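You operate a simulated robot arm through the tools that you are given. There is no shell and no other tool.

Carry out the task below with a simulated two-armed robot. There is one attempt and no reset: what you move stays moved.

JOB
Heat the cream pot, dip the drooping orange rose till it lifts, then stand it in the slim steel vase.
Fine: wait for the green lamp, don't scald the stalk; switch the pot off and put its lid on; leave the other drooping rose in the grey stand.

It is judged by the outcome, as a careful person would: the job done as asked, and still so three seconds after it is handed in. It fails if anything else is knocked over, pushed out of place, dropped, spilled or broken. A push-on lid holds only when it is set on centred and level and pressed home; a screw cap is set on level and turned clockwise until tight.

ROBOT AND FRAMES
Two 6-joint arms with two-finger parallel grippers on one trunk that stands fixed in place. Base frame: the origin is at the foot of the trunk, x ahead of it, y to its left, z up. Readings come in m, degrees, newtons and seconds.
The left shoulder is at [-0.04, 0.177, 0.879], the right one opposite. With the tool pointing down near the work surface each hand reaches from about 0.1 to 0.76 m from the base axis, measured 20 degrees to its own side. Payload 1.57 kg a hand.
The tool frame of a hand sits at the grasp point between the pads (the TCP): z along the fingers, y along the line on which they close. The tips reach 0.03 m beyond it. The gripper opens to 0.08 m. The fingers are 0.017 m wide and 0.012 m thick; the gripper's body (0.04 by 0.082 m) begins 0.08 m behind the TCP.
Orientation is that of the tool frame in the base frame, as a unit quaternion [w, x, y, z]. With the fingers straight down and closing along the base's y, the tool's x points along the base's -x, its y along +y and its z along -z.

CONTROLS
- The arms move only by the tool nudge_tool. It takes "left_moves", "right_moves" or both (then of equal length, played together; a hand with none holds still); each is a list of rows, each an object of numbers (a shift or turn left out is 0, a gripper value left out holds the last): "dx", "dy", "dz": the shift along the tool's x, y, z in cm; "rx", "ry", "rz": the turn, a rotation vector about the tool's x, y, z in degrees; "claw": the finger opening in cm, from 0 to 8. In form: [{"dx": .., "dy": .., "dz": .., "rx": .., "ry": .., "rz": .., "claw": ..}, ...]. A call has 1 to 20 rows; each row is the pose to reach, as a shift and turn from the pose commanded when the call began, along the tool's axes at that moment. Each row takes 0.2 s and may step no farther than 0.05 m and 8.6 degrees from the row before; otherwise, or with a gripper value out of range, the whole call is refused. Where a pose cannot be reached the arm comes as near as it can. A force on the tool above 40 N (or 10 N above the force at the start of the call, whichever is more), or a blocked arm, ends the call early, and 0.2 s more pass. Each finger travels about 0.072 m/s and halts on what it meets, pressing with about 30 N; the grip force reading is that of the motor and also rises with nothing between the fingers. The clock runs only during rows and for 0.2 s after the last one: add rows that repeat a pose to give the fingers time. The reply holds the time, the measured pose of the TCP, the force on the tool along the base axes, the opening and the grip force, in the units named above and with some noise, with the torque about the TCP (base axes, N m) and any sound that the robot's microphone picked up.
- Cameras (640 x 400 px; columns grow to the right, rows downward): "scene" is now at [0.0373, 0.0308, 1.6155]; the picture's right is [0.37, -0.93, 0.00], its down [-0.58, -0.23, -0.78] and it looks along [0.72, 0.29, -0.63] (base axes); focal length 280 px, centre (320, 200). "left" rides on the left gripper at [0.072, 0.007, -0.122] in its tool frame; the picture's right is [-0.09, 1.00, 0.00], its down [-0.84, -0.08, -0.54] and it looks along [-0.54, -0.05, 0.84] (tool axes); focal length 238 px, centre (320, 200). "right" rides on the right gripper at [0.072, -0.007, -0.122] in its tool frame; the picture's right is [0.09, 1.00, 0.00], its down [-0.84, 0.08, -0.54] and it looks along [-0.54, 0.05, 0.84] (tool axes); focal length 238 px, centre (320, 200). There is no depth. A picture from a camera that has moved, and an enlarged one, comes with that camera's place and axes in the base frame and with its lens.
- snapshot(camera): a new picture of that camera. It takes no simulated time.
- lift_body(by): moves the trunk up (or, below 0, down) by that many m; the arms and the scene camera ride with it, the base frame stays. It gives what a move gives, with no picture.
- turn_head(pan, tilt): turns the head with the scene camera to pan (to the left, within 143 degrees either way) and tilt (down, from -29 to 69), counted from straight ahead of the robot (the tilt from the chest, where the trunk bows). It gives what a move gives.
- zoom(camera, box): a new picture of the part [left, top, right, bottom] of that camera's present view, enlarged. It takes no simulated time.
- finish_job(): hands the job in; it is judged then, once.

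Places have to be worked out from the pictures, the camera data and where the tool is seen. Open the grippers and draw the arms clear of the work before you hand the job in, unless the task says otherwise.

The tools are called after "Emit:" by a JSON object that holds its "op" and its "data". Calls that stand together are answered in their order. nudge_tool: Moves the arms, as the interface text tells. Its arguments: {"type":"object","properties":{"left_moves":{"type":"array"},"right_moves":{"type":"array"}},"required":[]} The other tools are called the same way: lift_body (by) moves the trunk up or down; turn_head (pan, tilt) turns the head that bears the scene camera; snapshot (camera) takes a picture; zoom (camera, box) takes an enlarged picture of a part of a camera's view; finish_job () hands the job in.

At the start:

```text
t: 0.0
left_ee_pos: [0.2485, 0.332, 1.3897]
left_orientation: [0.0, -0.001, 1.0, 0.0]
left_ft_force: [0.7, 0.1, 0.4]
left_wrist_torque: [-0.02, -0.01, -0.05]
left_grip_width: 0.08
left_gripper_force: 0.0
right_ee_pos: [0.2859, 0.0194, 1.3886]
right_orientation: [-0.001, 0.0, 1.0, 0.0]
right_ft_force: [-0.5, -0.8, -0.4]
right_wrist_torque: [-0.03, 0.05, -0.02]
right_grip_width: 0.0799
right_gripper_force: 0.1
trunk travel left (down, up): [-0.319, 0.009]
head pan, tilt (commanded): [21.9, 38.8]
```

scene: 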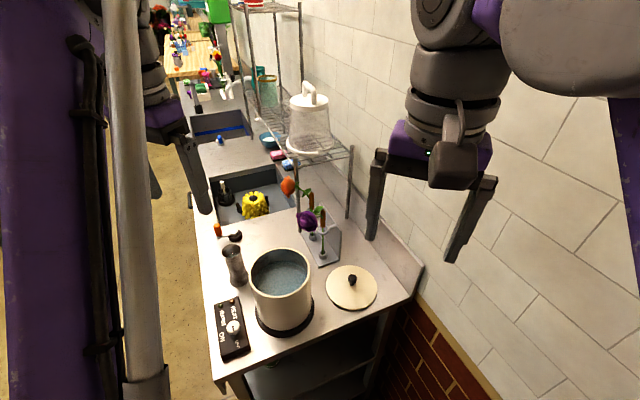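
right: 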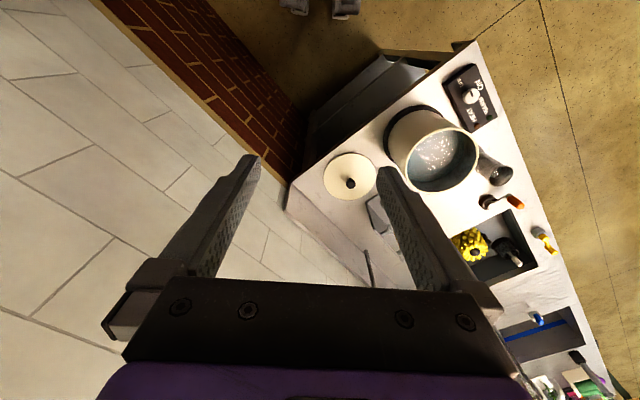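
left: 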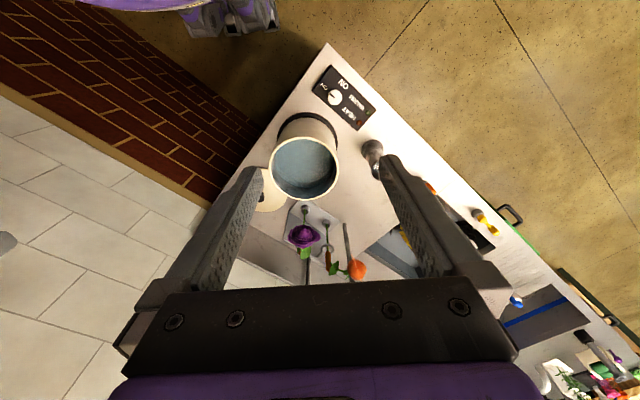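

I start by looking closer at the counter with the pot, roses, vase and control box.

Emit:
{"op": "zoom", "data": {"camera": "scene", "box": [190, 170, 430, 370]}}

Emit:
{"op": "zoom", "data": {"camera": "scene", "box": [260, 160, 360, 280]}}

Emit:
{"op": "zoom", "data": {"camera": "left", "box": [220, 40, 420, 300]}}

```text
2.00 times, centred on (310, 270) of scene
camera zoom: at [0.0373, 0.0308, 1.6155], right [0.37, -0.93, 0.0], down [-0.58, -0.23, -0.78], along [0.72, 0.29, -0.63], focal length 561 px, centre (340, 60)
```

zoom: 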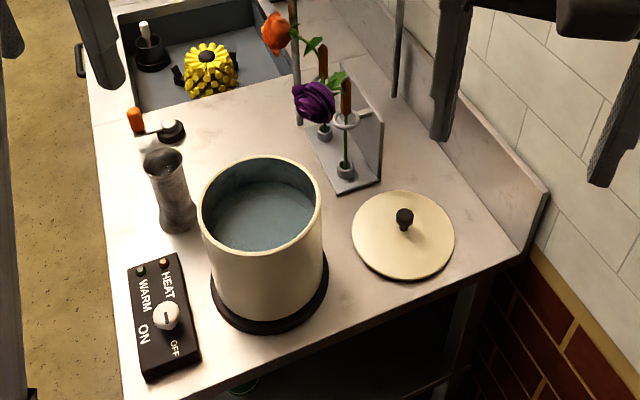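

```text
3.33 times, centred on (310, 220) of scene
camera zoom: at [0.0373, 0.0308, 1.6155], right [0.37, -0.93, 0.0], down [-0.58, -0.23, -0.78], along [0.72, 0.29, -0.63], focal length 935 px, centre (353, 133)
```

zoom: 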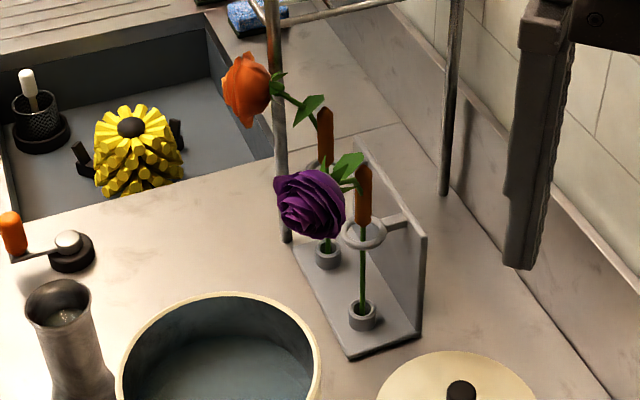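

```text
1.54 times, centred on (320, 170) of left
camera zoom: at [0.1771, 0.3375, 1.5129], right [0.09, 1.0, 0.0], down [0.84, -0.08, 0.54], along [0.54, -0.05, -0.84], focal length 367 px, centre (320, 246)
```

zoom: 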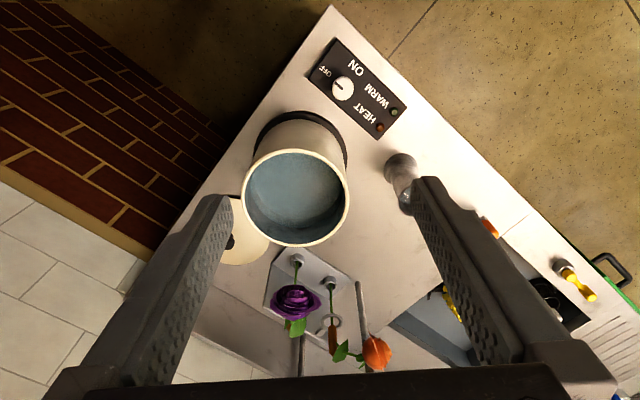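

The pot rim works out near (0.405, 0.284, 1.03), the knob near (0.277, 0.360, 0.927), and the lid's knob near (0.54, 0.13, 0.907). I zoom in further on the details before moving anything.

Emit:
{"op": "zoom", "data": {"camera": "scene", "box": [275, 165, 345, 270]}}

Emit:
{"op": "zoom", "data": {"camera": "scene", "box": [205, 285, 265, 365]}}

Emit:
{"op": "zoom", "data": {"camera": "left", "box": [260, 180, 390, 290]}}

Emit:
{"op": "zoom", "data": {"camera": "scene", "box": [310, 250, 390, 320]}}

```text
3.81 times, centred on (310, 218) of scene
camera zoom: at [0.0373, 0.0308, 1.6155], right [0.37, -0.93, 0.0], down [-0.58, -0.23, -0.78], along [0.72, 0.29, -0.63], focal length 1068 px, centre (358, 133)
```

zoom: 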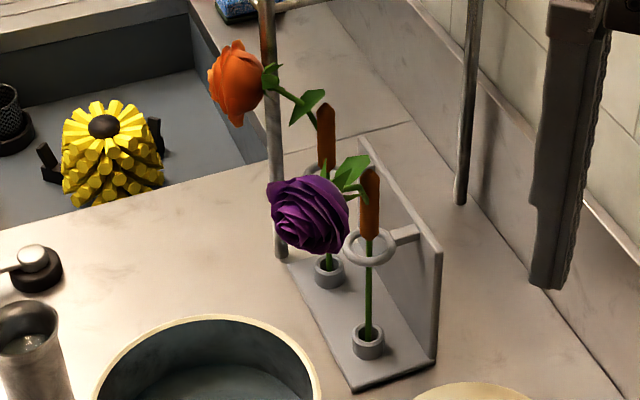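

```text
5.00 times, centred on (235, 325) of scene
camera zoom: at [0.0373, 0.0308, 1.6155], right [0.37, -0.93, 0.0], down [-0.58, -0.23, -0.78], along [0.72, 0.29, -0.63], focal length 1402 px, centre (745, -425)
```

zoom: 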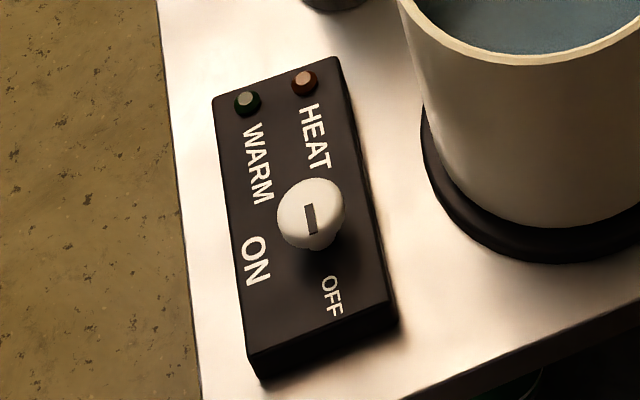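

```text
3.64 times, centred on (325, 235) of left
camera zoom: at [0.1771, 0.3375, 1.5129], right [0.09, 1.0, 0.0], down [0.84, -0.08, 0.54], along [0.54, -0.05, -0.84], focal length 867 px, centre (302, 73)
```

zoom: 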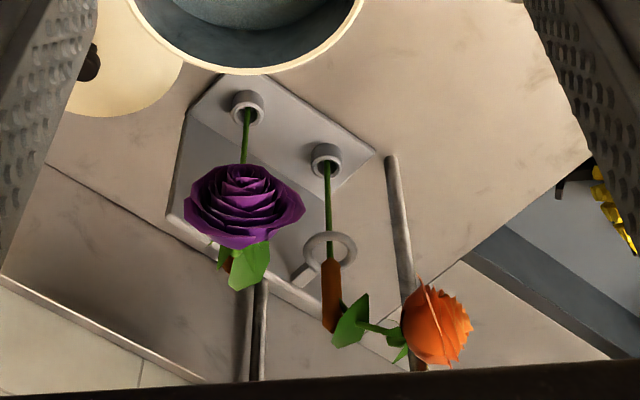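

```text
5.71 times, centred on (350, 285) of scene
camera zoom: at [0.0373, 0.0308, 1.6155], right [0.37, -0.93, 0.0], down [-0.58, -0.23, -0.78], along [0.72, 0.29, -0.63], focal length 1603 px, centre (149, -286)
```

zoom: 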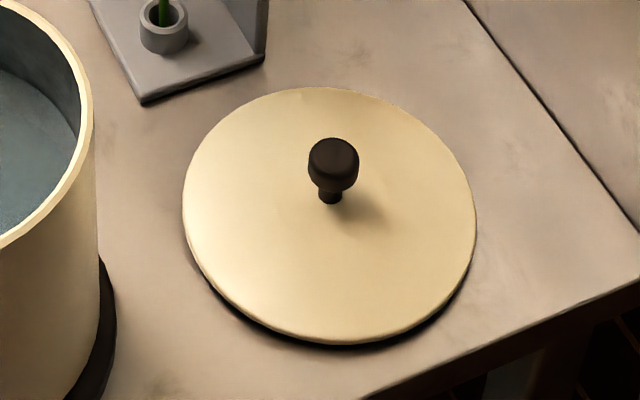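

The knob's mark points at OFF, and ON lies about 90° clockwise seen from above. I lower the left hand to above the control box for a closer look with its wrist camera.

Emit:
{"op": "nudge_tool", "data": {"left_moves": [{"dx": 0, "dy": 0.6, "dz": 5}, {"dx": 0, "dy": 1.2, "dz": 10}, {"dx": 0, "dy": 1.8, "dz": 15}, {"dx": 0, "dy": 2.4, "dz": 20}, {"dx": 0, "dy": 2.8, "dz": 24}, {"dx": 0, "dy": 2.8, "dz": 24}]}}

Emit:
{"op": "snapshot", "data": {"camera": "left"}}

Emit:
{"op": "snapshot", "data": {"camera": "scene"}}

```text
refused: row 1 steps farther than a row can; nothing moved
```

```text
taken
camera left: at [0.1771, 0.3375, 1.5129], right [0.09, 1.0, 0.0], down [0.84, -0.08, 0.54], along [0.54, -0.05, -0.84], focal length 238 px, centre (320, 200)
```

left: 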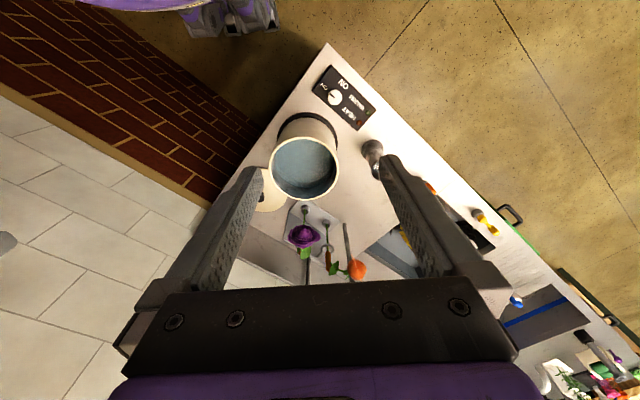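

```text
taken
camera scene: at [0.0373, 0.0308, 1.6155], right [0.37, -0.93, 0.0], down [-0.58, -0.23, -0.78], along [0.72, 0.29, -0.63], focal length 280 px, centre (320, 200)
```

scene: 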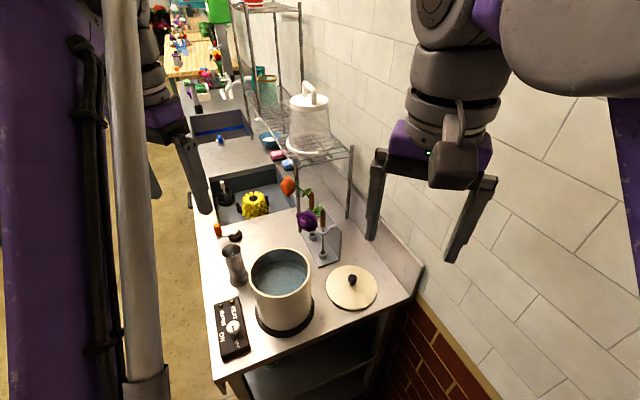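

The step was just over 5 cm; I use smaller steps of about 4 cm, going down to z≈1.15 above the control box.

Emit:
{"op": "nudge_tool", "data": {"left_moves": [{"dy": 0.5, "dz": 4}, {"dy": 1, "dz": 8}, {"dy": 1.5, "dz": 12}, {"dy": 2, "dz": 16}, {"dy": 2.5, "dz": 20}, {"dy": 2.8, "dz": 24}, {"dy": 2.8, "dz": 24}]}}

Emit:
{"op": "snapshot", "data": {"camera": "left"}}

Emit:
{"op": "snapshot", "data": {"camera": "scene"}}

```text
t: 1.6
left_ee_pos: [0.2478, 0.3599, 1.1499]
left_orientation: [0.0, -0.001, 1.0, -0.001]
left_ft_force: [0.3, 0.5, -0.2]
left_wrist_torque: [0.0, -0.01, -0.01]
left_grip_width: 0.0802
left_gripper_force: 0.0
right_ee_pos: [0.2863, 0.0184, 1.3893]
right_orientation: [0.0, 0.0, 1.0, 0.0]
right_ft_force: [-0.8, 0.1, -0.9]
right_wrist_torque: [0.05, 0.01, 0.04]
right_grip_width: 0.08
right_gripper_force: 0.0
trunk travel left (down, up): [-0.319, 0.009]
head pan, tilt (commanded): [21.9, 38.8]
```

```text
taken
camera left: at [0.1765, 0.3656, 1.2716], right [0.09, 1.0, 0.0], down [0.84, -0.08, 0.54], along [0.54, -0.05, -0.84], focal length 238 px, centre (320, 200)
```

left: 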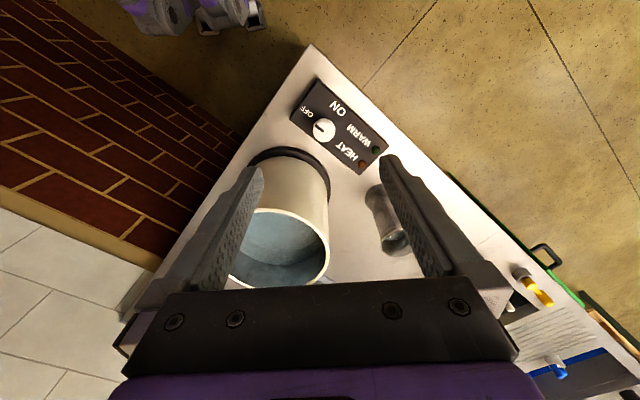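

```text
taken
camera scene: at [0.0373, 0.0306, 1.6155], right [0.37, -0.93, 0.0], down [-0.58, -0.23, -0.78], along [0.72, 0.29, -0.63], focal length 280 px, centre (320, 200)
```

scene: 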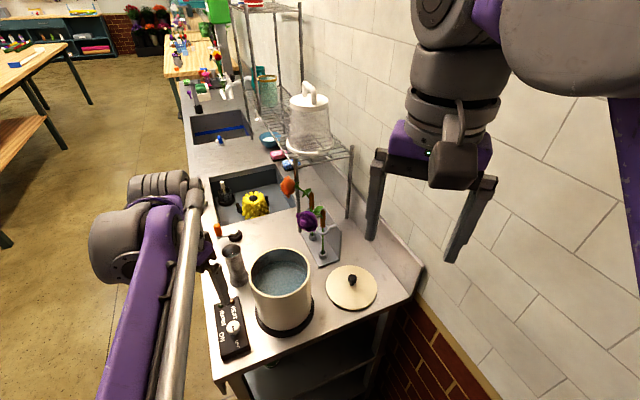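

I zoom the wrist camera onto the control box, the vase and the pot for precise positions.

Emit:
{"op": "zoom", "data": {"camera": "left", "box": [280, 60, 400, 180]}}

Emit:
{"op": "zoom", "data": {"camera": "left", "box": [220, 130, 420, 290]}}

Emit:
{"op": "zoom", "data": {"camera": "scene", "box": [200, 220, 320, 370]}}

```text
3.33 times, centred on (340, 120) of left
camera zoom: at [0.1765, 0.3656, 1.2716], right [0.09, 1.0, 0.0], down [0.84, -0.08, 0.54], along [0.54, -0.05, -0.84], focal length 794 px, centre (253, 467)
```

zoom: 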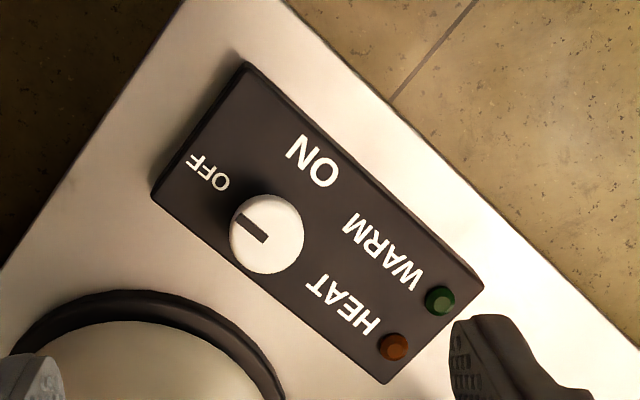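

```text
2.50 times, centred on (320, 210) of left
camera zoom: at [0.1765, 0.3656, 1.2716], right [0.09, 1.0, 0.0], down [0.84, -0.08, 0.54], along [0.54, -0.05, -0.84], focal length 596 px, centre (320, 175)
```

zoom: 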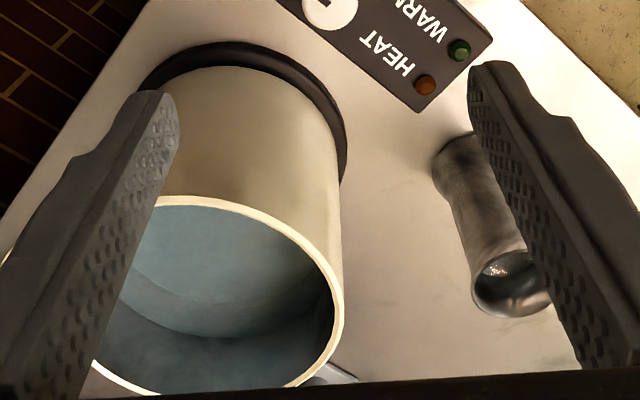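

```text
2.67 times, centred on (260, 295) of scene
camera zoom: at [0.0373, 0.0306, 1.6155], right [0.37, -0.93, 0.0], down [-0.58, -0.23, -0.78], along [0.72, 0.29, -0.63], focal length 748 px, centre (480, -53)
```

zoom: 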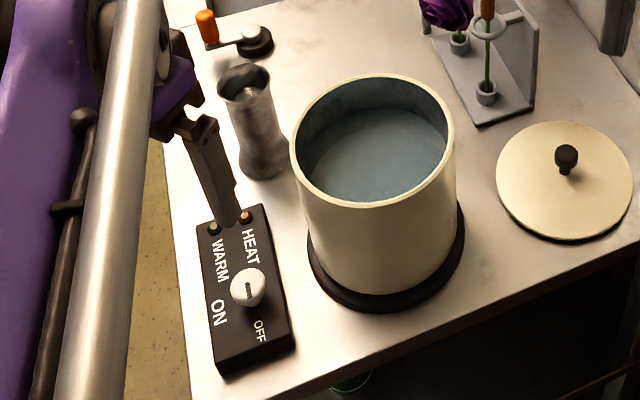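

The knob top sits at about (0.2785, 0.3625, 0.926), with the box top near 0.90; the vase rim is at about (0.428, 0.456, 1.011). I bring the left hand over the knob, turned -20°, with the fingers at 5 cm.

Emit:
{"op": "nudge_tool", "data": {"left_moves": [{"dx": -1, "dy": 0.1, "dz": 4, "rz": -7, "claw": 5}, {"dx": -2, "dy": 0.2, "dz": 8, "rz": -14, "claw": 5}, {"dx": -3.05, "dy": 0.25, "dz": 12, "rz": -20, "claw": 5}, {"dx": -3.05, "dy": 0.25, "dz": 15, "rz": -20, "claw": 5}, {"dx": -3.05, "dy": 0.25, "dz": 15, "rz": -20, "claw": 5}]}}

Emit:
{"op": "snapshot", "data": {"camera": "left"}}

Emit:
{"op": "zoom", "data": {"camera": "scene", "box": [180, 220, 320, 370]}}

```text
t: 2.8
left_ee_pos: [0.2787, 0.3634, 0.9999]
left_orientation: [0.0, -0.174, 0.985, 0.001]
left_ft_force: [0.1, -0.2, 0.0]
left_wrist_torque: [0.02, 0.05, 0.0]
left_grip_width: 0.0497
left_gripper_force: 0.1
right_ee_pos: [0.2864, 0.0192, 1.3897]
right_orientation: [0.001, 0.0, 1.0, 0.001]
right_ft_force: [0.6, 0.2, 0.0]
right_wrist_torque: [0.03, 0.04, -0.02]
right_grip_width: 0.08
right_gripper_force: 0.0
trunk travel left (down, up): [-0.319, 0.009]
head pan, tilt (commanded): [21.9, 38.8]
```

```text
taken
camera left: at [0.2101, 0.3436, 1.1221], right [-0.25, 0.97, 0.0], down [0.81, 0.21, 0.54], along [0.52, 0.14, -0.84], focal length 238 px, centre (320, 200)
```

left: 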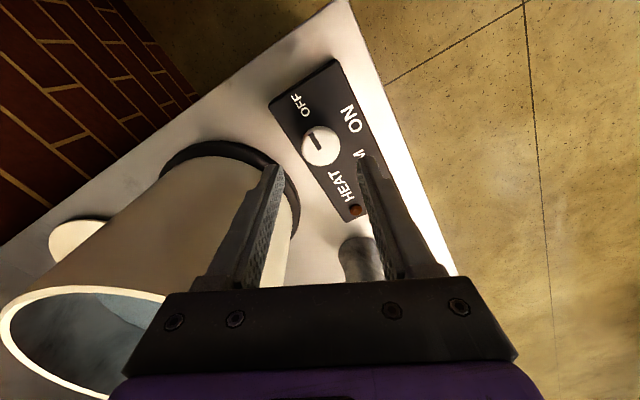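

```text
2.67 times, centred on (250, 295) of scene
camera zoom: at [0.0372, 0.0306, 1.6155], right [0.37, -0.93, 0.0], down [-0.58, -0.23, -0.78], along [0.72, 0.29, -0.63], focal length 748 px, centre (507, -53)
```

zoom: 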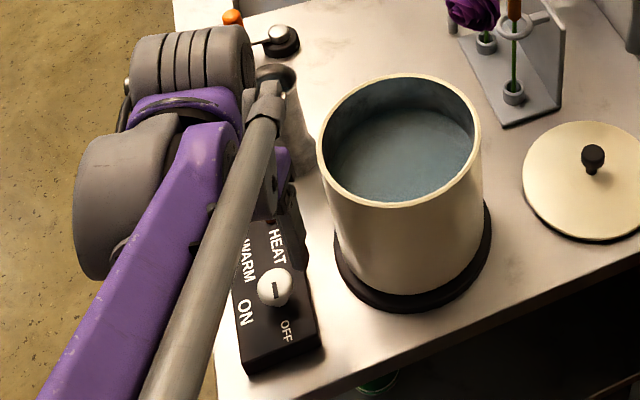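

The knob appears just where predicted (321,147), so the estimate is good. I descend 6.4 cm so that the fingertips are around the knob, just above the box top.

Emit:
{"op": "nudge_tool", "data": {"left_moves": [{"dz": 2}, {"dz": 4}, {"dz": 5.4}, {"dz": 6.3}, {"dz": 6.3}]}}

Emit:
{"op": "snapshot", "data": {"camera": "left"}}

Emit:
{"op": "zoom", "data": {"camera": "scene", "box": [200, 240, 320, 370]}}

```text
t: 4.0
left_ee_pos: [0.2788, 0.3628, 0.9359]
left_orientation: [0.0, -0.173, 0.985, 0.0]
left_ft_force: [-0.9, 0.8, 0.4]
left_wrist_torque: [-0.04, -0.02, 0.02]
left_grip_width: 0.05
left_gripper_force: 0.0
right_ee_pos: [0.2861, 0.0178, 1.3898]
right_orientation: [0.0, 0.0, 1.0, 0.0]
right_ft_force: [0.1, -0.1, -0.3]
right_wrist_torque: [-0.01, -0.01, -0.01]
right_grip_width: 0.0802
right_gripper_force: 0.1
trunk travel left (down, up): [-0.319, 0.009]
head pan, tilt (commanded): [21.9, 38.8]
```

```text
taken
camera left: at [0.2093, 0.343, 1.0593], right [-0.25, 0.97, 0.0], down [0.81, 0.21, 0.54], along [0.52, 0.14, -0.84], focal length 238 px, centre (320, 200)
```

left: 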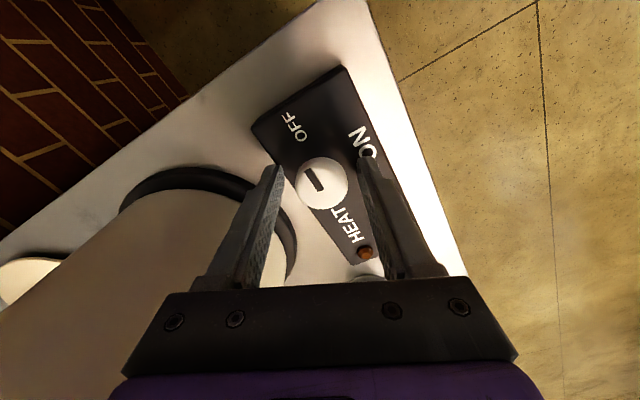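

```text
3.08 times, centred on (260, 305) of scene
camera zoom: at [0.0372, 0.0307, 1.6155], right [0.37, -0.93, 0.0], down [-0.58, -0.23, -0.78], along [0.72, 0.29, -0.63], focal length 863 px, centre (505, -123)
```

zoom: 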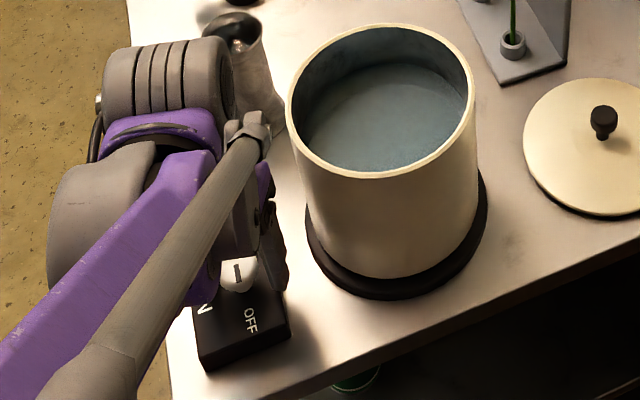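

The knob is centred between the fingers. I close on it and turn it 90° clockwise (tool rz positive).

Emit:
{"op": "nudge_tool", "data": {"left_moves": [{"claw": 2.5}, {"claw": 2.5}, {"claw": 2.5}]}}

```text
t: 4.8
left_ee_pos: [0.2791, 0.3635, 0.9358]
left_orientation: [0.0, -0.174, 0.985, 0.0]
left_ft_force: [-1.7, 6.3, 0.8]
left_wrist_torque: [0.2, 0.14, 0.01]
left_grip_width: 0.0313
left_gripper_force: 40.0
right_ee_pos: [0.2855, 0.0189, 1.3898]
right_orientation: [0.0, 0.001, 1.0, 0.001]
right_ft_force: [0.5, 0.0, 0.4]
right_wrist_torque: [-0.01, -0.01, -0.01]
right_grip_width: 0.08
right_gripper_force: 0.0
trunk travel left (down, up): [-0.319, 0.009]
head pan, tilt (commanded): [21.9, 38.8]
```

The knob is gripped at 3.1 cm. I turn clockwise by 90°.

Emit:
{"op": "nudge_tool", "data": {"left_moves": [{"rz": 8}, {"rz": 16}, {"rz": 24}, {"rz": 32}, {"rz": 40}, {"rz": 48}, {"rz": 56}, {"rz": 64}, {"rz": 72}, {"rz": 80}, {"rz": 88}, {"rz": 90}]}}

Emit:
{"op": "snapshot", "data": {"camera": "left"}}

Emit:
{"op": "zoom", "data": {"camera": "scene", "box": [200, 240, 320, 370]}}

```text
t: 7.4
left_ee_pos: [0.278, 0.3613, 0.937]
left_orientation: [0.001, 0.574, 0.819, -0.001]
left_ft_force: [-17.7, -13.0, -28.7]
left_wrist_torque: [-0.22, 0.02, 0.03]
left_grip_width: 0.0313
left_gripper_force: 40.2
right_ee_pos: [0.2852, 0.0181, 1.3897]
right_orientation: [0.0, 0.0, 1.0, 0.0]
right_ft_force: [0.8, -0.6, 0.4]
right_wrist_torque: [0.02, -0.01, 0.04]
right_grip_width: 0.0802
right_gripper_force: 0.0
trunk travel left (down, up): [-0.319, 0.009]
head pan, tilt (commanded): [21.9, 38.8]
```

```text
taken
camera left: at [0.2601, 0.4307, 1.0599], right [0.97, 0.25, 0.0], down [0.21, -0.81, 0.54], along [0.14, -0.53, -0.84], focal length 238 px, centre (320, 200)
```

left: 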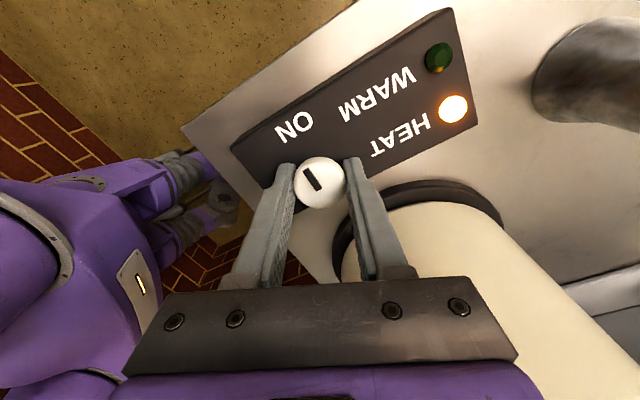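

```text
3.08 times, centred on (260, 305) of scene
camera zoom: at [0.0362, 0.0306, 1.6154], right [0.37, -0.93, 0.0], down [-0.58, -0.23, -0.78], along [0.72, 0.29, -0.63], focal length 863 px, centre (505, -123)
```

zoom: 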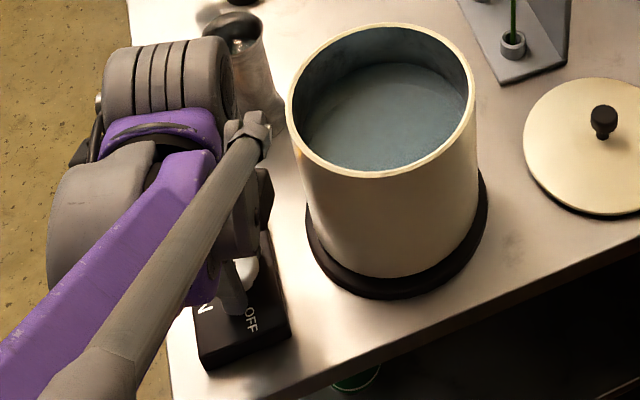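

The HEAT lamp is lit and the mark points to ON. I release the knob and raise the hand straight up.

Emit:
{"op": "nudge_tool", "data": {"left_moves": [{"rz": 0, "claw": 5}, {"claw": 5}]}}

Emit:
{"op": "snapshot", "data": {"camera": "left"}}

```text
t: 8.0
left_ee_pos: [0.2792, 0.3617, 0.9362]
left_orientation: [0.0, 0.574, 0.819, 0.001]
left_ft_force: [-0.7, 0.7, -0.2]
left_wrist_torque: [-0.02, -0.01, -0.01]
left_grip_width: 0.05
left_gripper_force: 0.0
right_ee_pos: [0.2854, 0.0185, 1.3892]
right_orientation: [0.0, 0.0, 1.0, -0.001]
right_ft_force: [0.2, 0.0, -0.4]
right_wrist_torque: [0.02, -0.01, 0.01]
right_grip_width: 0.0801
right_gripper_force: 0.0
trunk travel left (down, up): [-0.319, 0.009]
head pan, tilt (commanded): [21.9, 38.8]
```

```text
taken
camera left: at [0.2611, 0.4313, 1.0603], right [0.97, 0.25, 0.0], down [0.21, -0.81, 0.54], along [0.14, -0.52, -0.84], focal length 238 px, centre (320, 200)
```

left: 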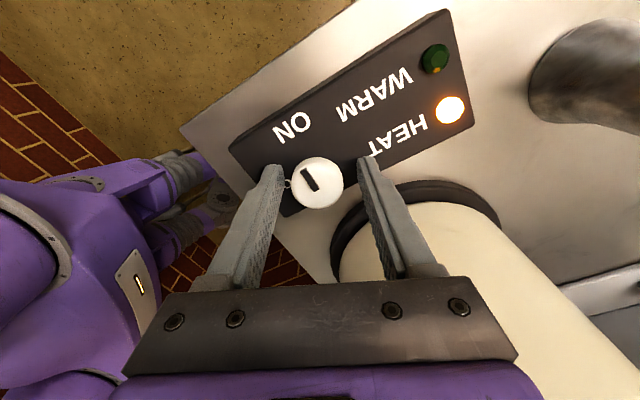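

Heating is on. Before going for the rose I raise the left hand and look closely at the shelf and pole that stand close to the orange flower.

Emit:
{"op": "nudge_tool", "data": {"left_moves": [{"dz": -4, "rz": -7}, {"dz": -8, "rz": -14}, {"dz": -12, "rz": -21}, {"dz": -16, "rz": -28}, {"dz": -20, "rz": -35}, {"dz": -24, "rz": -42}, {"dz": -28, "rz": -49}, {"dz": -30, "rz": -55}]}}

Emit:
{"op": "zoom", "data": {"camera": "scene", "box": [250, 90, 370, 260]}}

Emit:
{"op": "snapshot", "data": {"camera": "left"}}

Emit:
{"op": "zoom", "data": {"camera": "scene", "box": [200, 220, 320, 370]}}

```text
t: 9.8
left_ee_pos: [0.2784, 0.3628, 1.2374]
left_orientation: [0.0, 0.13, 0.992, -0.001]
left_ft_force: [-0.2, -0.4, -0.6]
left_wrist_torque: [-0.02, 0.04, 0.0]
left_grip_width: 0.0499
left_gripper_force: 0.1
right_ee_pos: [0.2859, 0.0191, 1.3895]
right_orientation: [0.0, 0.0, 1.0, 0.0]
right_ft_force: [0.1, -0.6, 0.4]
right_wrist_torque: [-0.01, 0.02, 0.02]
right_grip_width: 0.0797
right_gripper_force: 0.0
trunk travel left (down, up): [-0.319, 0.009]
head pan, tilt (commanded): [21.9, 38.8]
```

```text
2.35 times, centred on (310, 175) of scene
camera zoom: at [0.0374, 0.0308, 1.6155], right [0.37, -0.93, 0.0], down [-0.58, -0.23, -0.78], along [0.72, 0.29, -0.63], focal length 660 px, centre (344, 259)
```

zoom: 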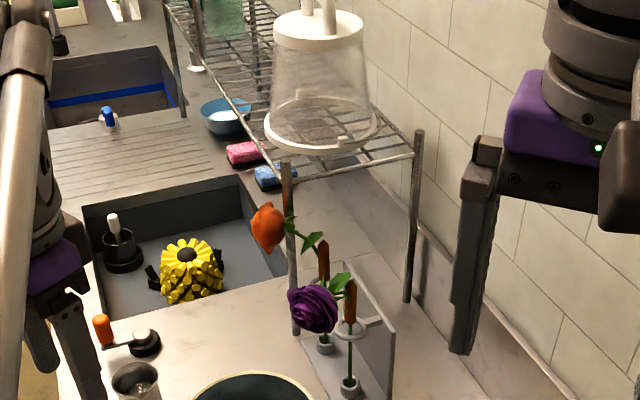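

```text
taken
camera left: at [0.2115, 0.3872, 1.3596], right [0.34, 0.94, 0.0], down [0.79, -0.29, 0.54], along [0.51, -0.19, -0.84], focal length 238 px, centre (320, 200)
```

left: 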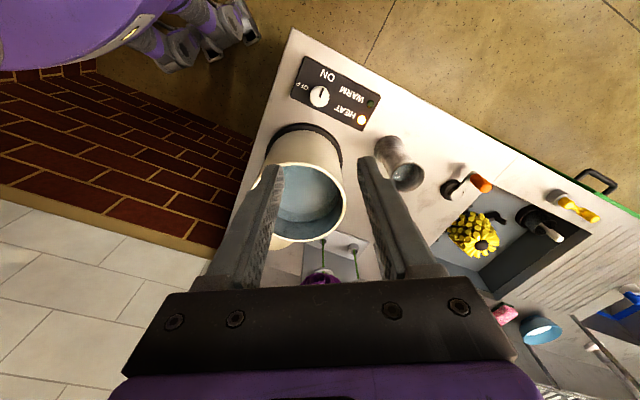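

```text
2.67 times, centred on (260, 295) of scene
camera zoom: at [0.0374, 0.0308, 1.6155], right [0.37, -0.93, 0.0], down [-0.58, -0.23, -0.78], along [0.72, 0.29, -0.63], focal length 748 px, centre (480, -53)
```

zoom: 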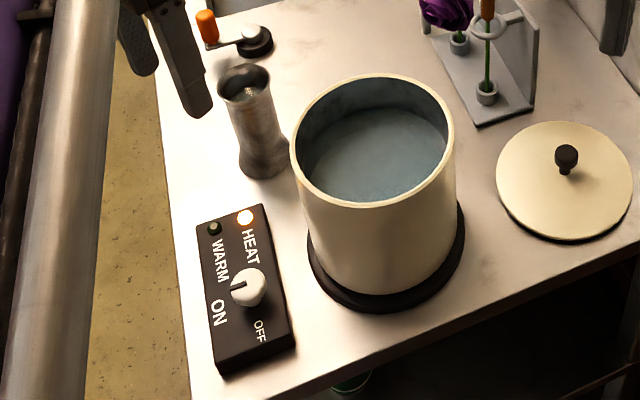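

The HEAT lamp stays on and the box has not moved. The shelf's near pole is at about (0.684, 0.369), its top at z≈1.185, close beside the orange flower. I tilt the hand 50° forward (heading -15°) and bring it to (0.52, 0.353, 1.20) to look at the rose.

Emit:
{"op": "nudge_tool", "data": {"left_moves": [{"dx": -3.9, "dy": 0.9, "dz": 0.6, "ry": -8.3, "claw": 4}, {"dx": -7.8, "dy": 1.8, "dz": 1.2, "ry": -16.6, "claw": 4}, {"dx": -11.7, "dy": 2.7, "dz": 1.8, "ry": -25, "claw": 4}, {"dx": -15.6, "dy": 3.6, "dz": 2.4, "ry": -33.3, "claw": 4}, {"dx": -19.5, "dy": 4.5, "dz": 3, "ry": -41.6, "claw": 4}, {"dx": -23.5, "dy": 5.3, "dz": 3.6, "ry": -50, "claw": 4}, {"dx": -23.5, "dy": 5.3, "dz": 3.6, "ry": -50, "claw": 4}]}}

Emit:
{"op": "snapshot", "data": {"camera": "left"}}

Emit:
{"op": "snapshot", "data": {"camera": "scene"}}

```text
t: 11.4
left_ee_pos: [0.519, 0.3513, 1.1999]
left_orientation: [0.42, 0.119, 0.898, -0.056]
left_ft_force: [-0.9, 0.3, 0.1]
left_wrist_torque: [0.02, 0.0, -0.01]
left_grip_width: 0.0401
left_gripper_force: 0.2
right_ee_pos: [0.2847, 0.0184, 1.3892]
right_orientation: [0.001, 0.001, 1.0, 0.0]
right_ft_force: [0.1, -0.3, 0.6]
right_wrist_torque: [0.03, 0.0, 0.04]
right_grip_width: 0.08
right_gripper_force: 0.2
trunk travel left (down, up): [-0.319, 0.009]
head pan, tilt (commanded): [21.9, 38.8]
```

```text
taken
camera left: at [0.3869, 0.3945, 1.2248], right [0.32, 0.95, 0.07], down [0.1, -0.11, 0.99], along [0.94, -0.3, -0.12], focal length 238 px, centre (320, 200)
```

left: 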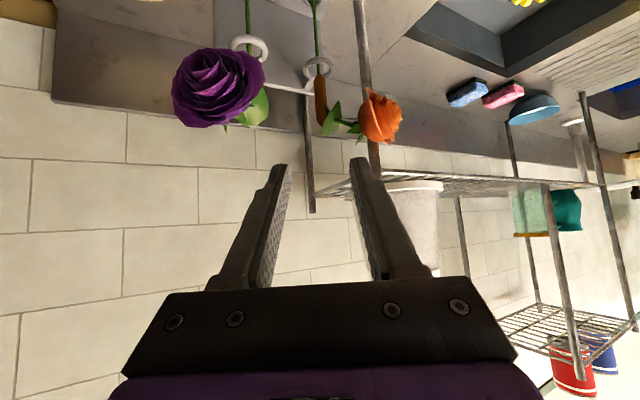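

```text
taken
camera scene: at [0.0367, 0.0304, 1.6155], right [0.37, -0.93, 0.0], down [-0.58, -0.23, -0.78], along [0.72, 0.29, -0.63], focal length 280 px, centre (320, 200)
```

scene: 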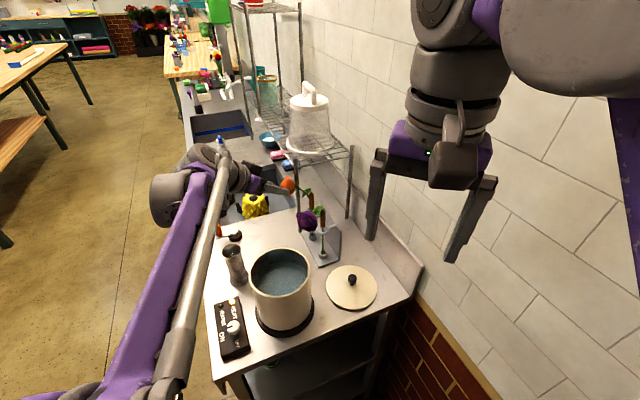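

I zoom the wrist view on the stand and roses.

Emit:
{"op": "zoom", "data": {"camera": "left", "box": [200, 0, 440, 180]}}

Emit:
{"op": "zoom", "data": {"camera": "left", "box": [290, 20, 410, 160]}}

Emit:
{"op": "zoom", "data": {"camera": "scene", "box": [240, 150, 340, 260]}}

Emit:
{"op": "zoom", "data": {"camera": "scene", "box": [205, 285, 265, 365]}}

```text
2.22 times, centred on (320, 90) of left
camera zoom: at [0.3869, 0.3945, 1.2248], right [0.32, 0.95, 0.07], down [0.1, -0.11, 0.99], along [0.94, -0.3, -0.12], focal length 530 px, centre (320, 444)
```

zoom: 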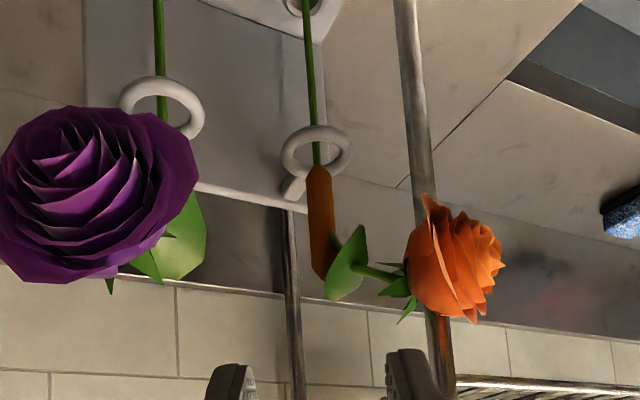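

```text
2.86 times, centred on (350, 90) of left
camera zoom: at [0.3869, 0.3945, 1.2248], right [0.32, 0.95, 0.07], down [0.1, -0.11, 0.99], along [0.94, -0.3, -0.12], focal length 681 px, centre (234, 514)
```

zoom: 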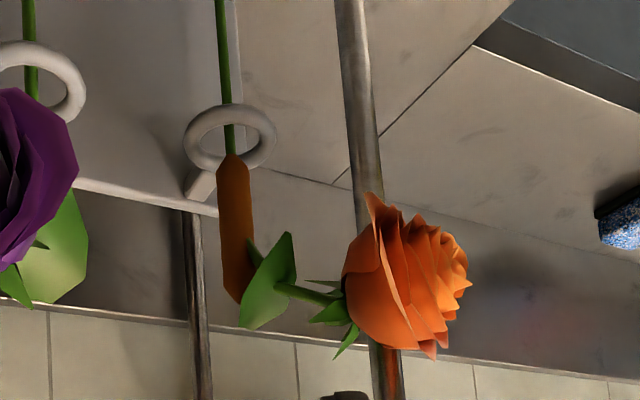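

```text
3.64 times, centred on (290, 205) of scene
camera zoom: at [0.0367, 0.0304, 1.6155], right [0.37, -0.93, 0.0], down [-0.58, -0.23, -0.78], along [0.72, 0.29, -0.63], focal length 1020 px, centre (429, 182)
```

zoom: 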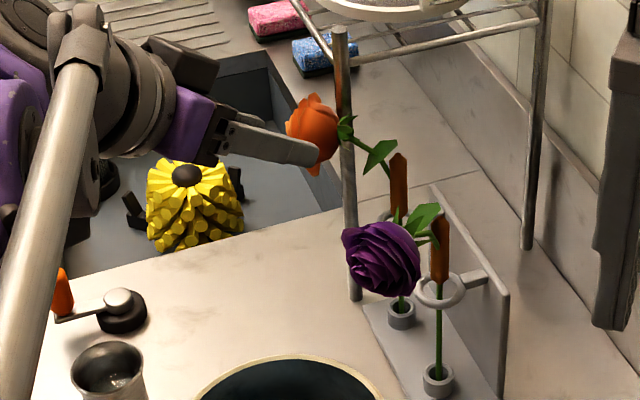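

```text
5.00 times, centred on (235, 325) of scene
camera zoom: at [0.0367, 0.0304, 1.6155], right [0.37, -0.93, 0.0], down [-0.58, -0.23, -0.78], along [0.72, 0.29, -0.63], focal length 1402 px, centre (745, -425)
```

zoom: 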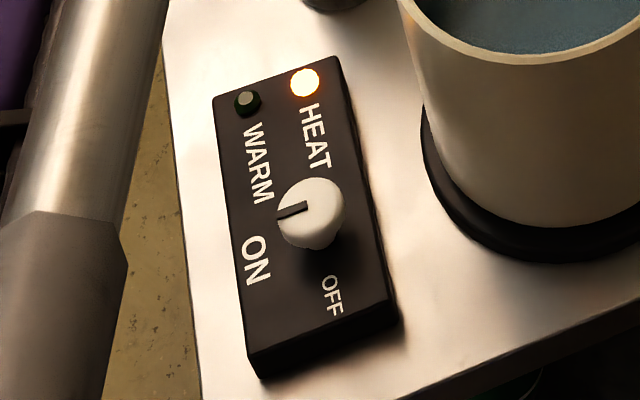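

Refined: the stalk stands at about (0.671, 0.314), its brown sleeve spans z 1.02–1.088, the ring is at z≈1.008 and the flower at (0.661, 0.387, 1.10). I move to a standoff about 12 cm back along the tool axis.

Emit:
{"op": "nudge_tool", "data": {"left_moves": [{"dx": 0.7, "dy": 0.1, "dz": 4, "claw": 3.6}, {"dx": 1.46, "dy": 0.27, "dz": 8.8, "claw": 3.6}, {"dx": 1.46, "dy": 0.27, "dz": 8.8, "claw": 3.6}]}}

Emit:
{"op": "snapshot", "data": {"camera": "left"}}

Emit:
{"op": "zoom", "data": {"camera": "scene", "box": [240, 150, 360, 260]}}

Emit:
{"op": "zoom", "data": {"camera": "scene", "box": [205, 285, 265, 365]}}

```text
t: 12.2
left_ee_pos: [0.5754, 0.3395, 1.1326]
left_orientation: [0.419, 0.118, 0.899, -0.055]
left_ft_force: [-0.9, 0.3, 0.5]
left_wrist_torque: [-0.03, 0.0, 0.02]
left_grip_width: 0.036
left_gripper_force: 0.0
right_ee_pos: [0.285, 0.0189, 1.3896]
right_orientation: [0.0, -0.001, 1.0, 0.0]
right_ft_force: [-0.1, 0.0, -0.5]
right_wrist_torque: [0.01, -0.02, -0.01]
right_grip_width: 0.0799
right_gripper_force: 0.1
trunk travel left (down, up): [-0.319, 0.009]
head pan, tilt (commanded): [21.9, 38.8]
```

```text
taken
camera left: at [0.4424, 0.3817, 1.1567], right [0.32, 0.95, 0.07], down [0.1, -0.11, 0.99], along [0.94, -0.3, -0.13], focal length 238 px, centre (320, 200)
```

left: 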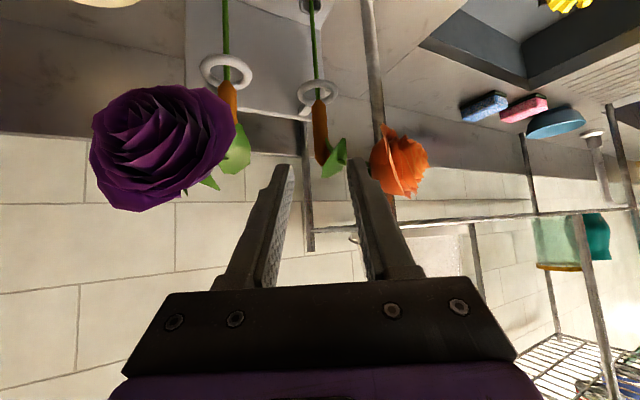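

```text
3.64 times, centred on (300, 205) of scene
camera zoom: at [0.0364, 0.0305, 1.6155], right [0.37, -0.93, 0.0], down [-0.58, -0.23, -0.78], along [0.72, 0.29, -0.63], focal length 1020 px, centre (393, 182)
```

zoom: 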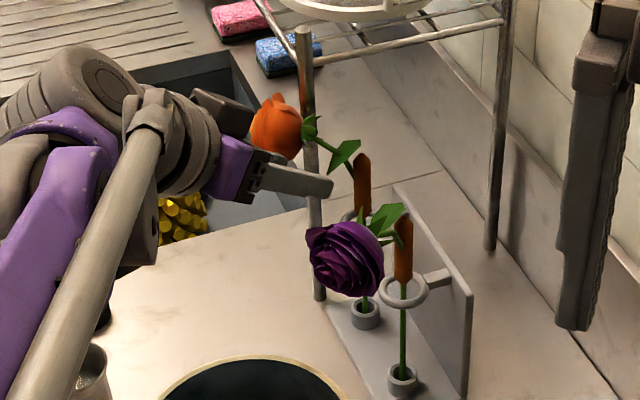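

```text
5.00 times, centred on (235, 325) of scene
camera zoom: at [0.0364, 0.0305, 1.6155], right [0.37, -0.93, 0.0], down [-0.58, -0.23, -0.78], along [0.72, 0.29, -0.63], focal length 1402 px, centre (745, -425)
```

zoom: 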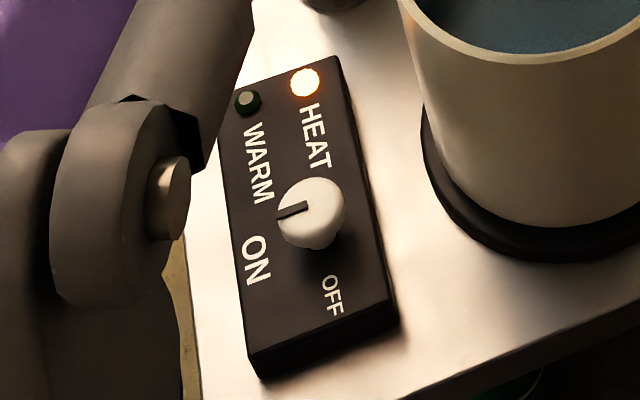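

I check the arm's overall posture near the control box before the final approach.

Emit:
{"op": "snapshot", "data": {"camera": "scene"}}

Emit:
{"op": "zoom", "data": {"camera": "left", "box": [220, 0, 440, 200]}}

```text
taken
camera scene: at [0.0364, 0.0305, 1.6155], right [0.37, -0.93, 0.0], down [-0.58, -0.23, -0.78], along [0.72, 0.29, -0.63], focal length 280 px, centre (320, 200)
```

scene: 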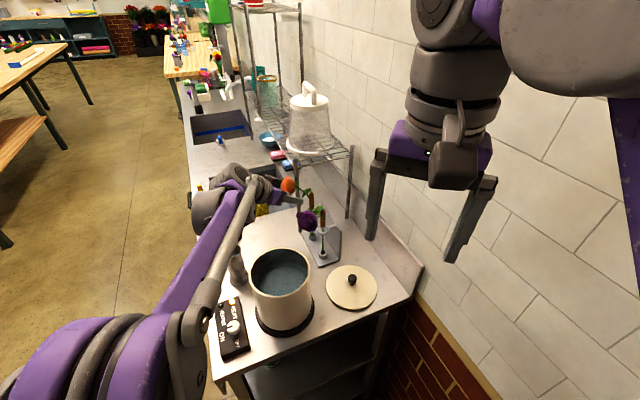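

```text
2.00 times, centred on (330, 100) of left
camera zoom: at [0.4424, 0.3817, 1.1567], right [0.32, 0.95, 0.07], down [0.1, -0.11, 0.99], along [0.94, -0.3, -0.13], focal length 477 px, centre (300, 400)
```

zoom: 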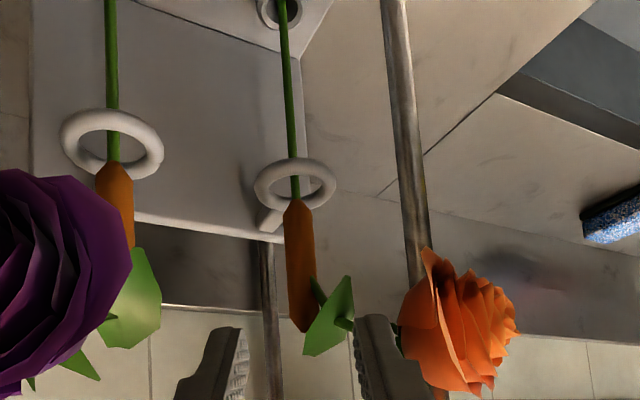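

The sleeve lies on the centre line between the fingers and the flower is clear to the side. I advance along the tool axis in small steps, aiming slightly low on the sleeve (z≈1.042) to pass under the leaf.

Emit:
{"op": "nudge_tool", "data": {"left_moves": [{"dx": 0.2, "dz": 3}, {"dx": 0.4, "dz": 6}, {"dx": 0.5, "dz": 8.5}, {"dx": 0.5, "dz": 8.5}]}}

Emit:
{"op": "snapshot", "data": {"camera": "left"}}

Emit:
{"op": "zoom", "data": {"camera": "scene", "box": [240, 150, 360, 260]}}

```text
t: 13.2
left_ee_pos: [0.6345, 0.3234, 1.0739]
left_orientation: [0.419, 0.119, 0.899, -0.055]
left_ft_force: [-0.1, 0.2, -0.1]
left_wrist_torque: [0.0, 0.02, 0.02]
left_grip_width: 0.0359
left_gripper_force: 0.2
right_ee_pos: [0.2855, 0.0188, 1.3893]
right_orientation: [0.0, 0.0, 1.0, 0.0]
right_ft_force: [-0.4, -0.1, -0.4]
right_wrist_torque: [0.0, 0.01, -0.01]
right_grip_width: 0.08
right_gripper_force: 0.1
trunk travel left (down, up): [-0.319, 0.009]
head pan, tilt (commanded): [21.9, 38.8]
```

```text
taken
camera left: at [0.5028, 0.3653, 1.098], right [0.32, 0.95, 0.07], down [0.1, -0.11, 0.99], along [0.94, -0.3, -0.13], focal length 238 px, centre (320, 200)
```

left: 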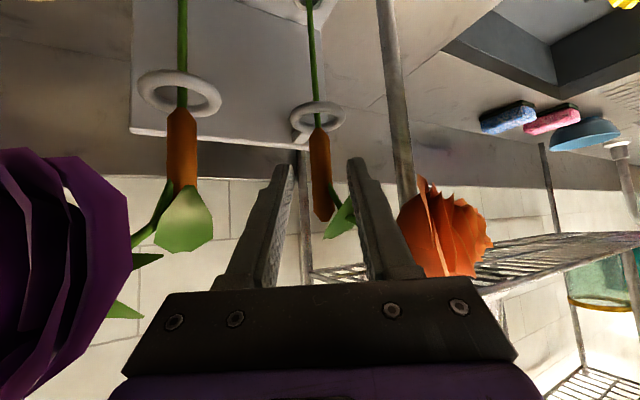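

```text
3.64 times, centred on (300, 205) of scene
camera zoom: at [0.0368, 0.0307, 1.6155], right [0.37, -0.93, 0.0], down [-0.58, -0.23, -0.78], along [0.72, 0.29, -0.63], focal length 1020 px, centre (393, 182)
```

zoom: 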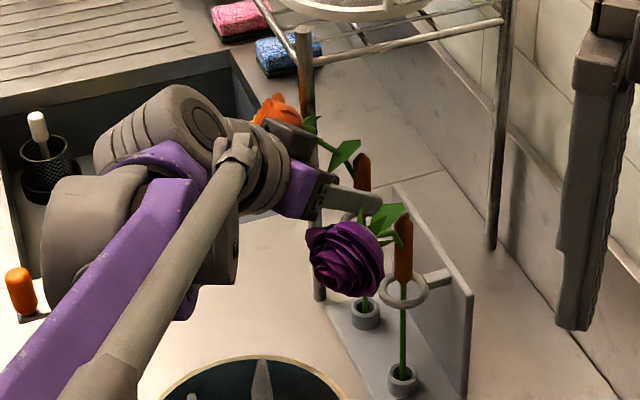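

Aligned: the sleeve is midway between the fingertips. I go the last 4 cm.

Emit:
{"op": "nudge_tool", "data": {"left_moves": [{"dz": 2}, {"dx": 0.1, "dz": 4}, {"dx": 0.1, "dz": 4}]}}

Emit:
{"op": "snapshot", "data": {"camera": "left"}}

Emit:
{"op": "zoom", "data": {"camera": "left", "box": [240, 80, 420, 260]}}

Emit:
{"op": "zoom", "data": {"camera": "scene", "box": [240, 150, 360, 260]}}

Emit:
{"op": "zoom", "data": {"camera": "scene", "box": [205, 285, 265, 365]}}

```text
t: 14.0
left_ee_pos: [0.665, 0.3152, 1.0475]
left_orientation: [0.419, 0.119, 0.899, -0.055]
left_ft_force: [-0.5, -0.3, 0.0]
left_wrist_torque: [-0.02, 0.0, -0.01]
left_grip_width: 0.0359
left_gripper_force: 0.1
right_ee_pos: [0.2857, 0.0183, 1.3889]
right_orientation: [0.0, -0.001, 1.0, 0.0]
right_ft_force: [0.6, 0.7, 0.0]
right_wrist_torque: [-0.01, 0.01, 0.01]
right_grip_width: 0.08
right_gripper_force: 0.0
trunk travel left (down, up): [-0.319, 0.009]
head pan, tilt (commanded): [21.9, 38.8]
```

```text
taken
camera left: at [0.5324, 0.3578, 1.0717], right [0.32, 0.95, 0.07], down [0.1, -0.11, 0.99], along [0.94, -0.31, -0.13], focal length 238 px, centre (320, 200)
```

left: 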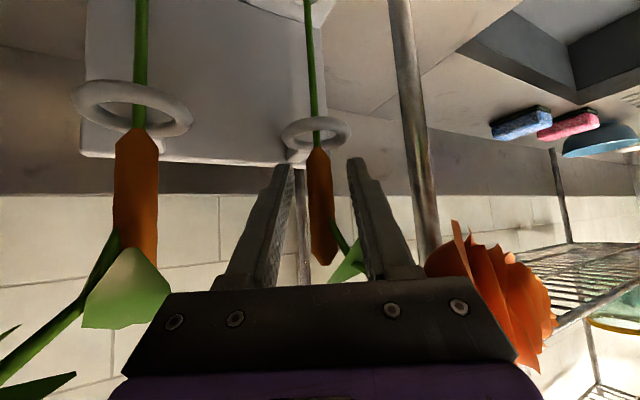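

```text
2.22 times, centred on (330, 170) of left
camera zoom: at [0.5324, 0.3578, 1.0717], right [0.32, 0.95, 0.07], down [0.1, -0.11, 0.99], along [0.94, -0.31, -0.13], focal length 530 px, centre (298, 267)
```

zoom: 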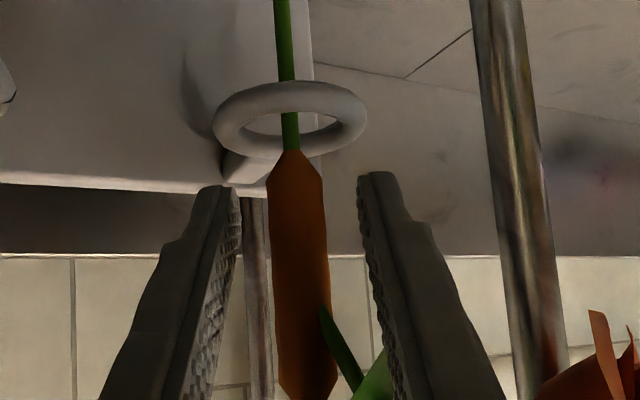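

```text
3.64 times, centred on (300, 205) of scene
camera zoom: at [0.037, 0.0308, 1.6154], right [0.37, -0.93, 0.0], down [-0.58, -0.23, -0.78], along [0.72, 0.29, -0.63], focal length 1020 px, centre (393, 182)
```

zoom: 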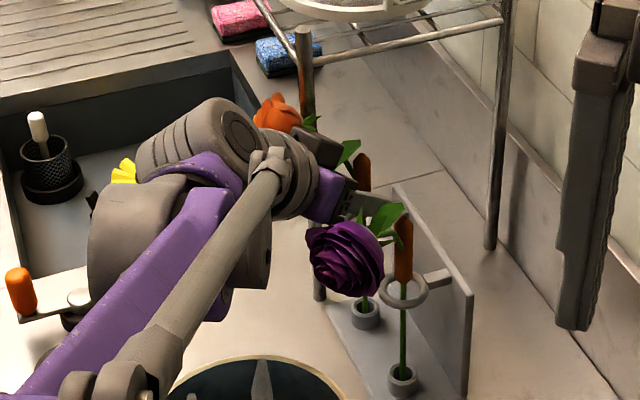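

```text
5.00 times, centred on (235, 325) of scene
camera zoom: at [0.037, 0.0308, 1.6154], right [0.37, -0.93, 0.0], down [-0.58, -0.23, -0.78], along [0.72, 0.29, -0.63], focal length 1402 px, centre (745, -425)
```

zoom: 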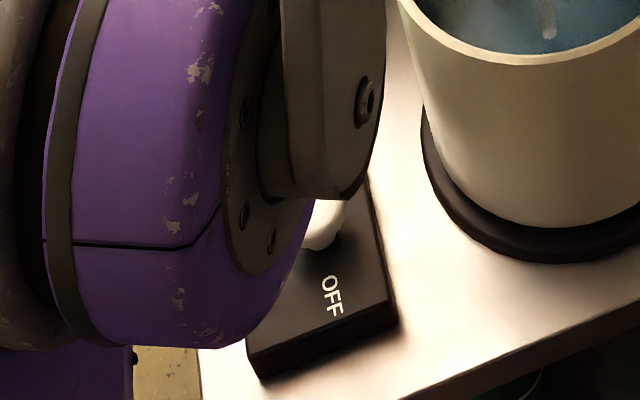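

The sleeve is between the pads, with the leaf outside the grip. I close on it and check the lamps with the right wrist camera, since the left elbow hides them from the head.

Emit:
{"op": "nudge_tool", "data": {"left_moves": [{"claw": 1.4}, {"claw": 1.2}, {"claw": 1.2}]}}

Emit:
{"op": "zoom", "data": {"camera": "left", "box": [240, 80, 420, 260]}}

Emit:
{"op": "zoom", "data": {"camera": "right", "box": [400, 50, 520, 150]}}

```text
t: 14.8
left_ee_pos: [0.665, 0.3158, 1.0482]
left_orientation: [0.418, 0.119, 0.899, -0.055]
left_ft_force: [-0.1, -0.6, 0.7]
left_wrist_torque: [0.06, -0.05, -0.04]
left_grip_width: 0.0146
left_gripper_force: 14.1
right_ee_pos: [0.2856, 0.0186, 1.3901]
right_orientation: [0.0, 0.0, 1.0, 0.0]
right_ft_force: [0.7, 0.1, 1.1]
right_wrist_torque: [-0.01, 0.0, 0.04]
right_grip_width: 0.0799
right_gripper_force: 0.1
trunk travel left (down, up): [-0.319, 0.009]
head pan, tilt (commanded): [21.9, 38.8]
```

```text
2.22 times, centred on (330, 170) of left
camera zoom: at [0.5325, 0.3579, 1.0719], right [0.32, 0.95, 0.07], down [0.1, -0.11, 0.99], along [0.94, -0.3, -0.13], focal length 530 px, centre (298, 267)
```

zoom: 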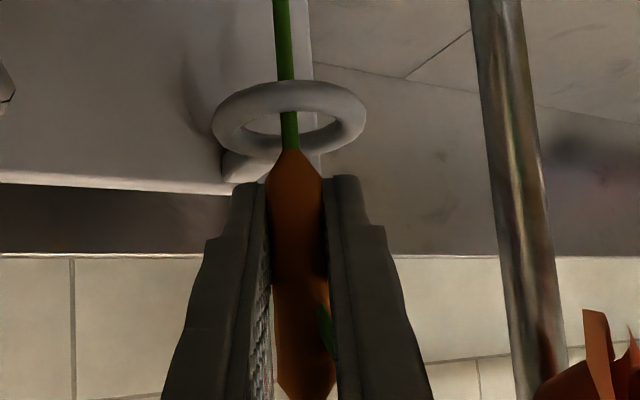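

```text
4.00 times, centred on (460, 100) of right
camera zoom: at [0.2151, 0.0124, 1.5119], right [-0.09, 1.0, 0.0], down [0.84, 0.08, 0.54], along [0.54, 0.05, -0.84], focal length 953 px, centre (-240, 600)
```

zoom: 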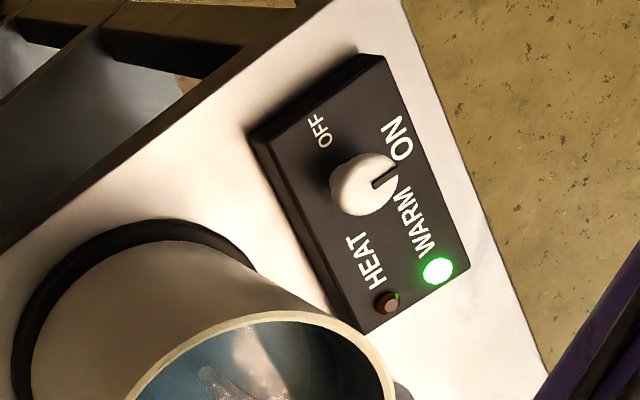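

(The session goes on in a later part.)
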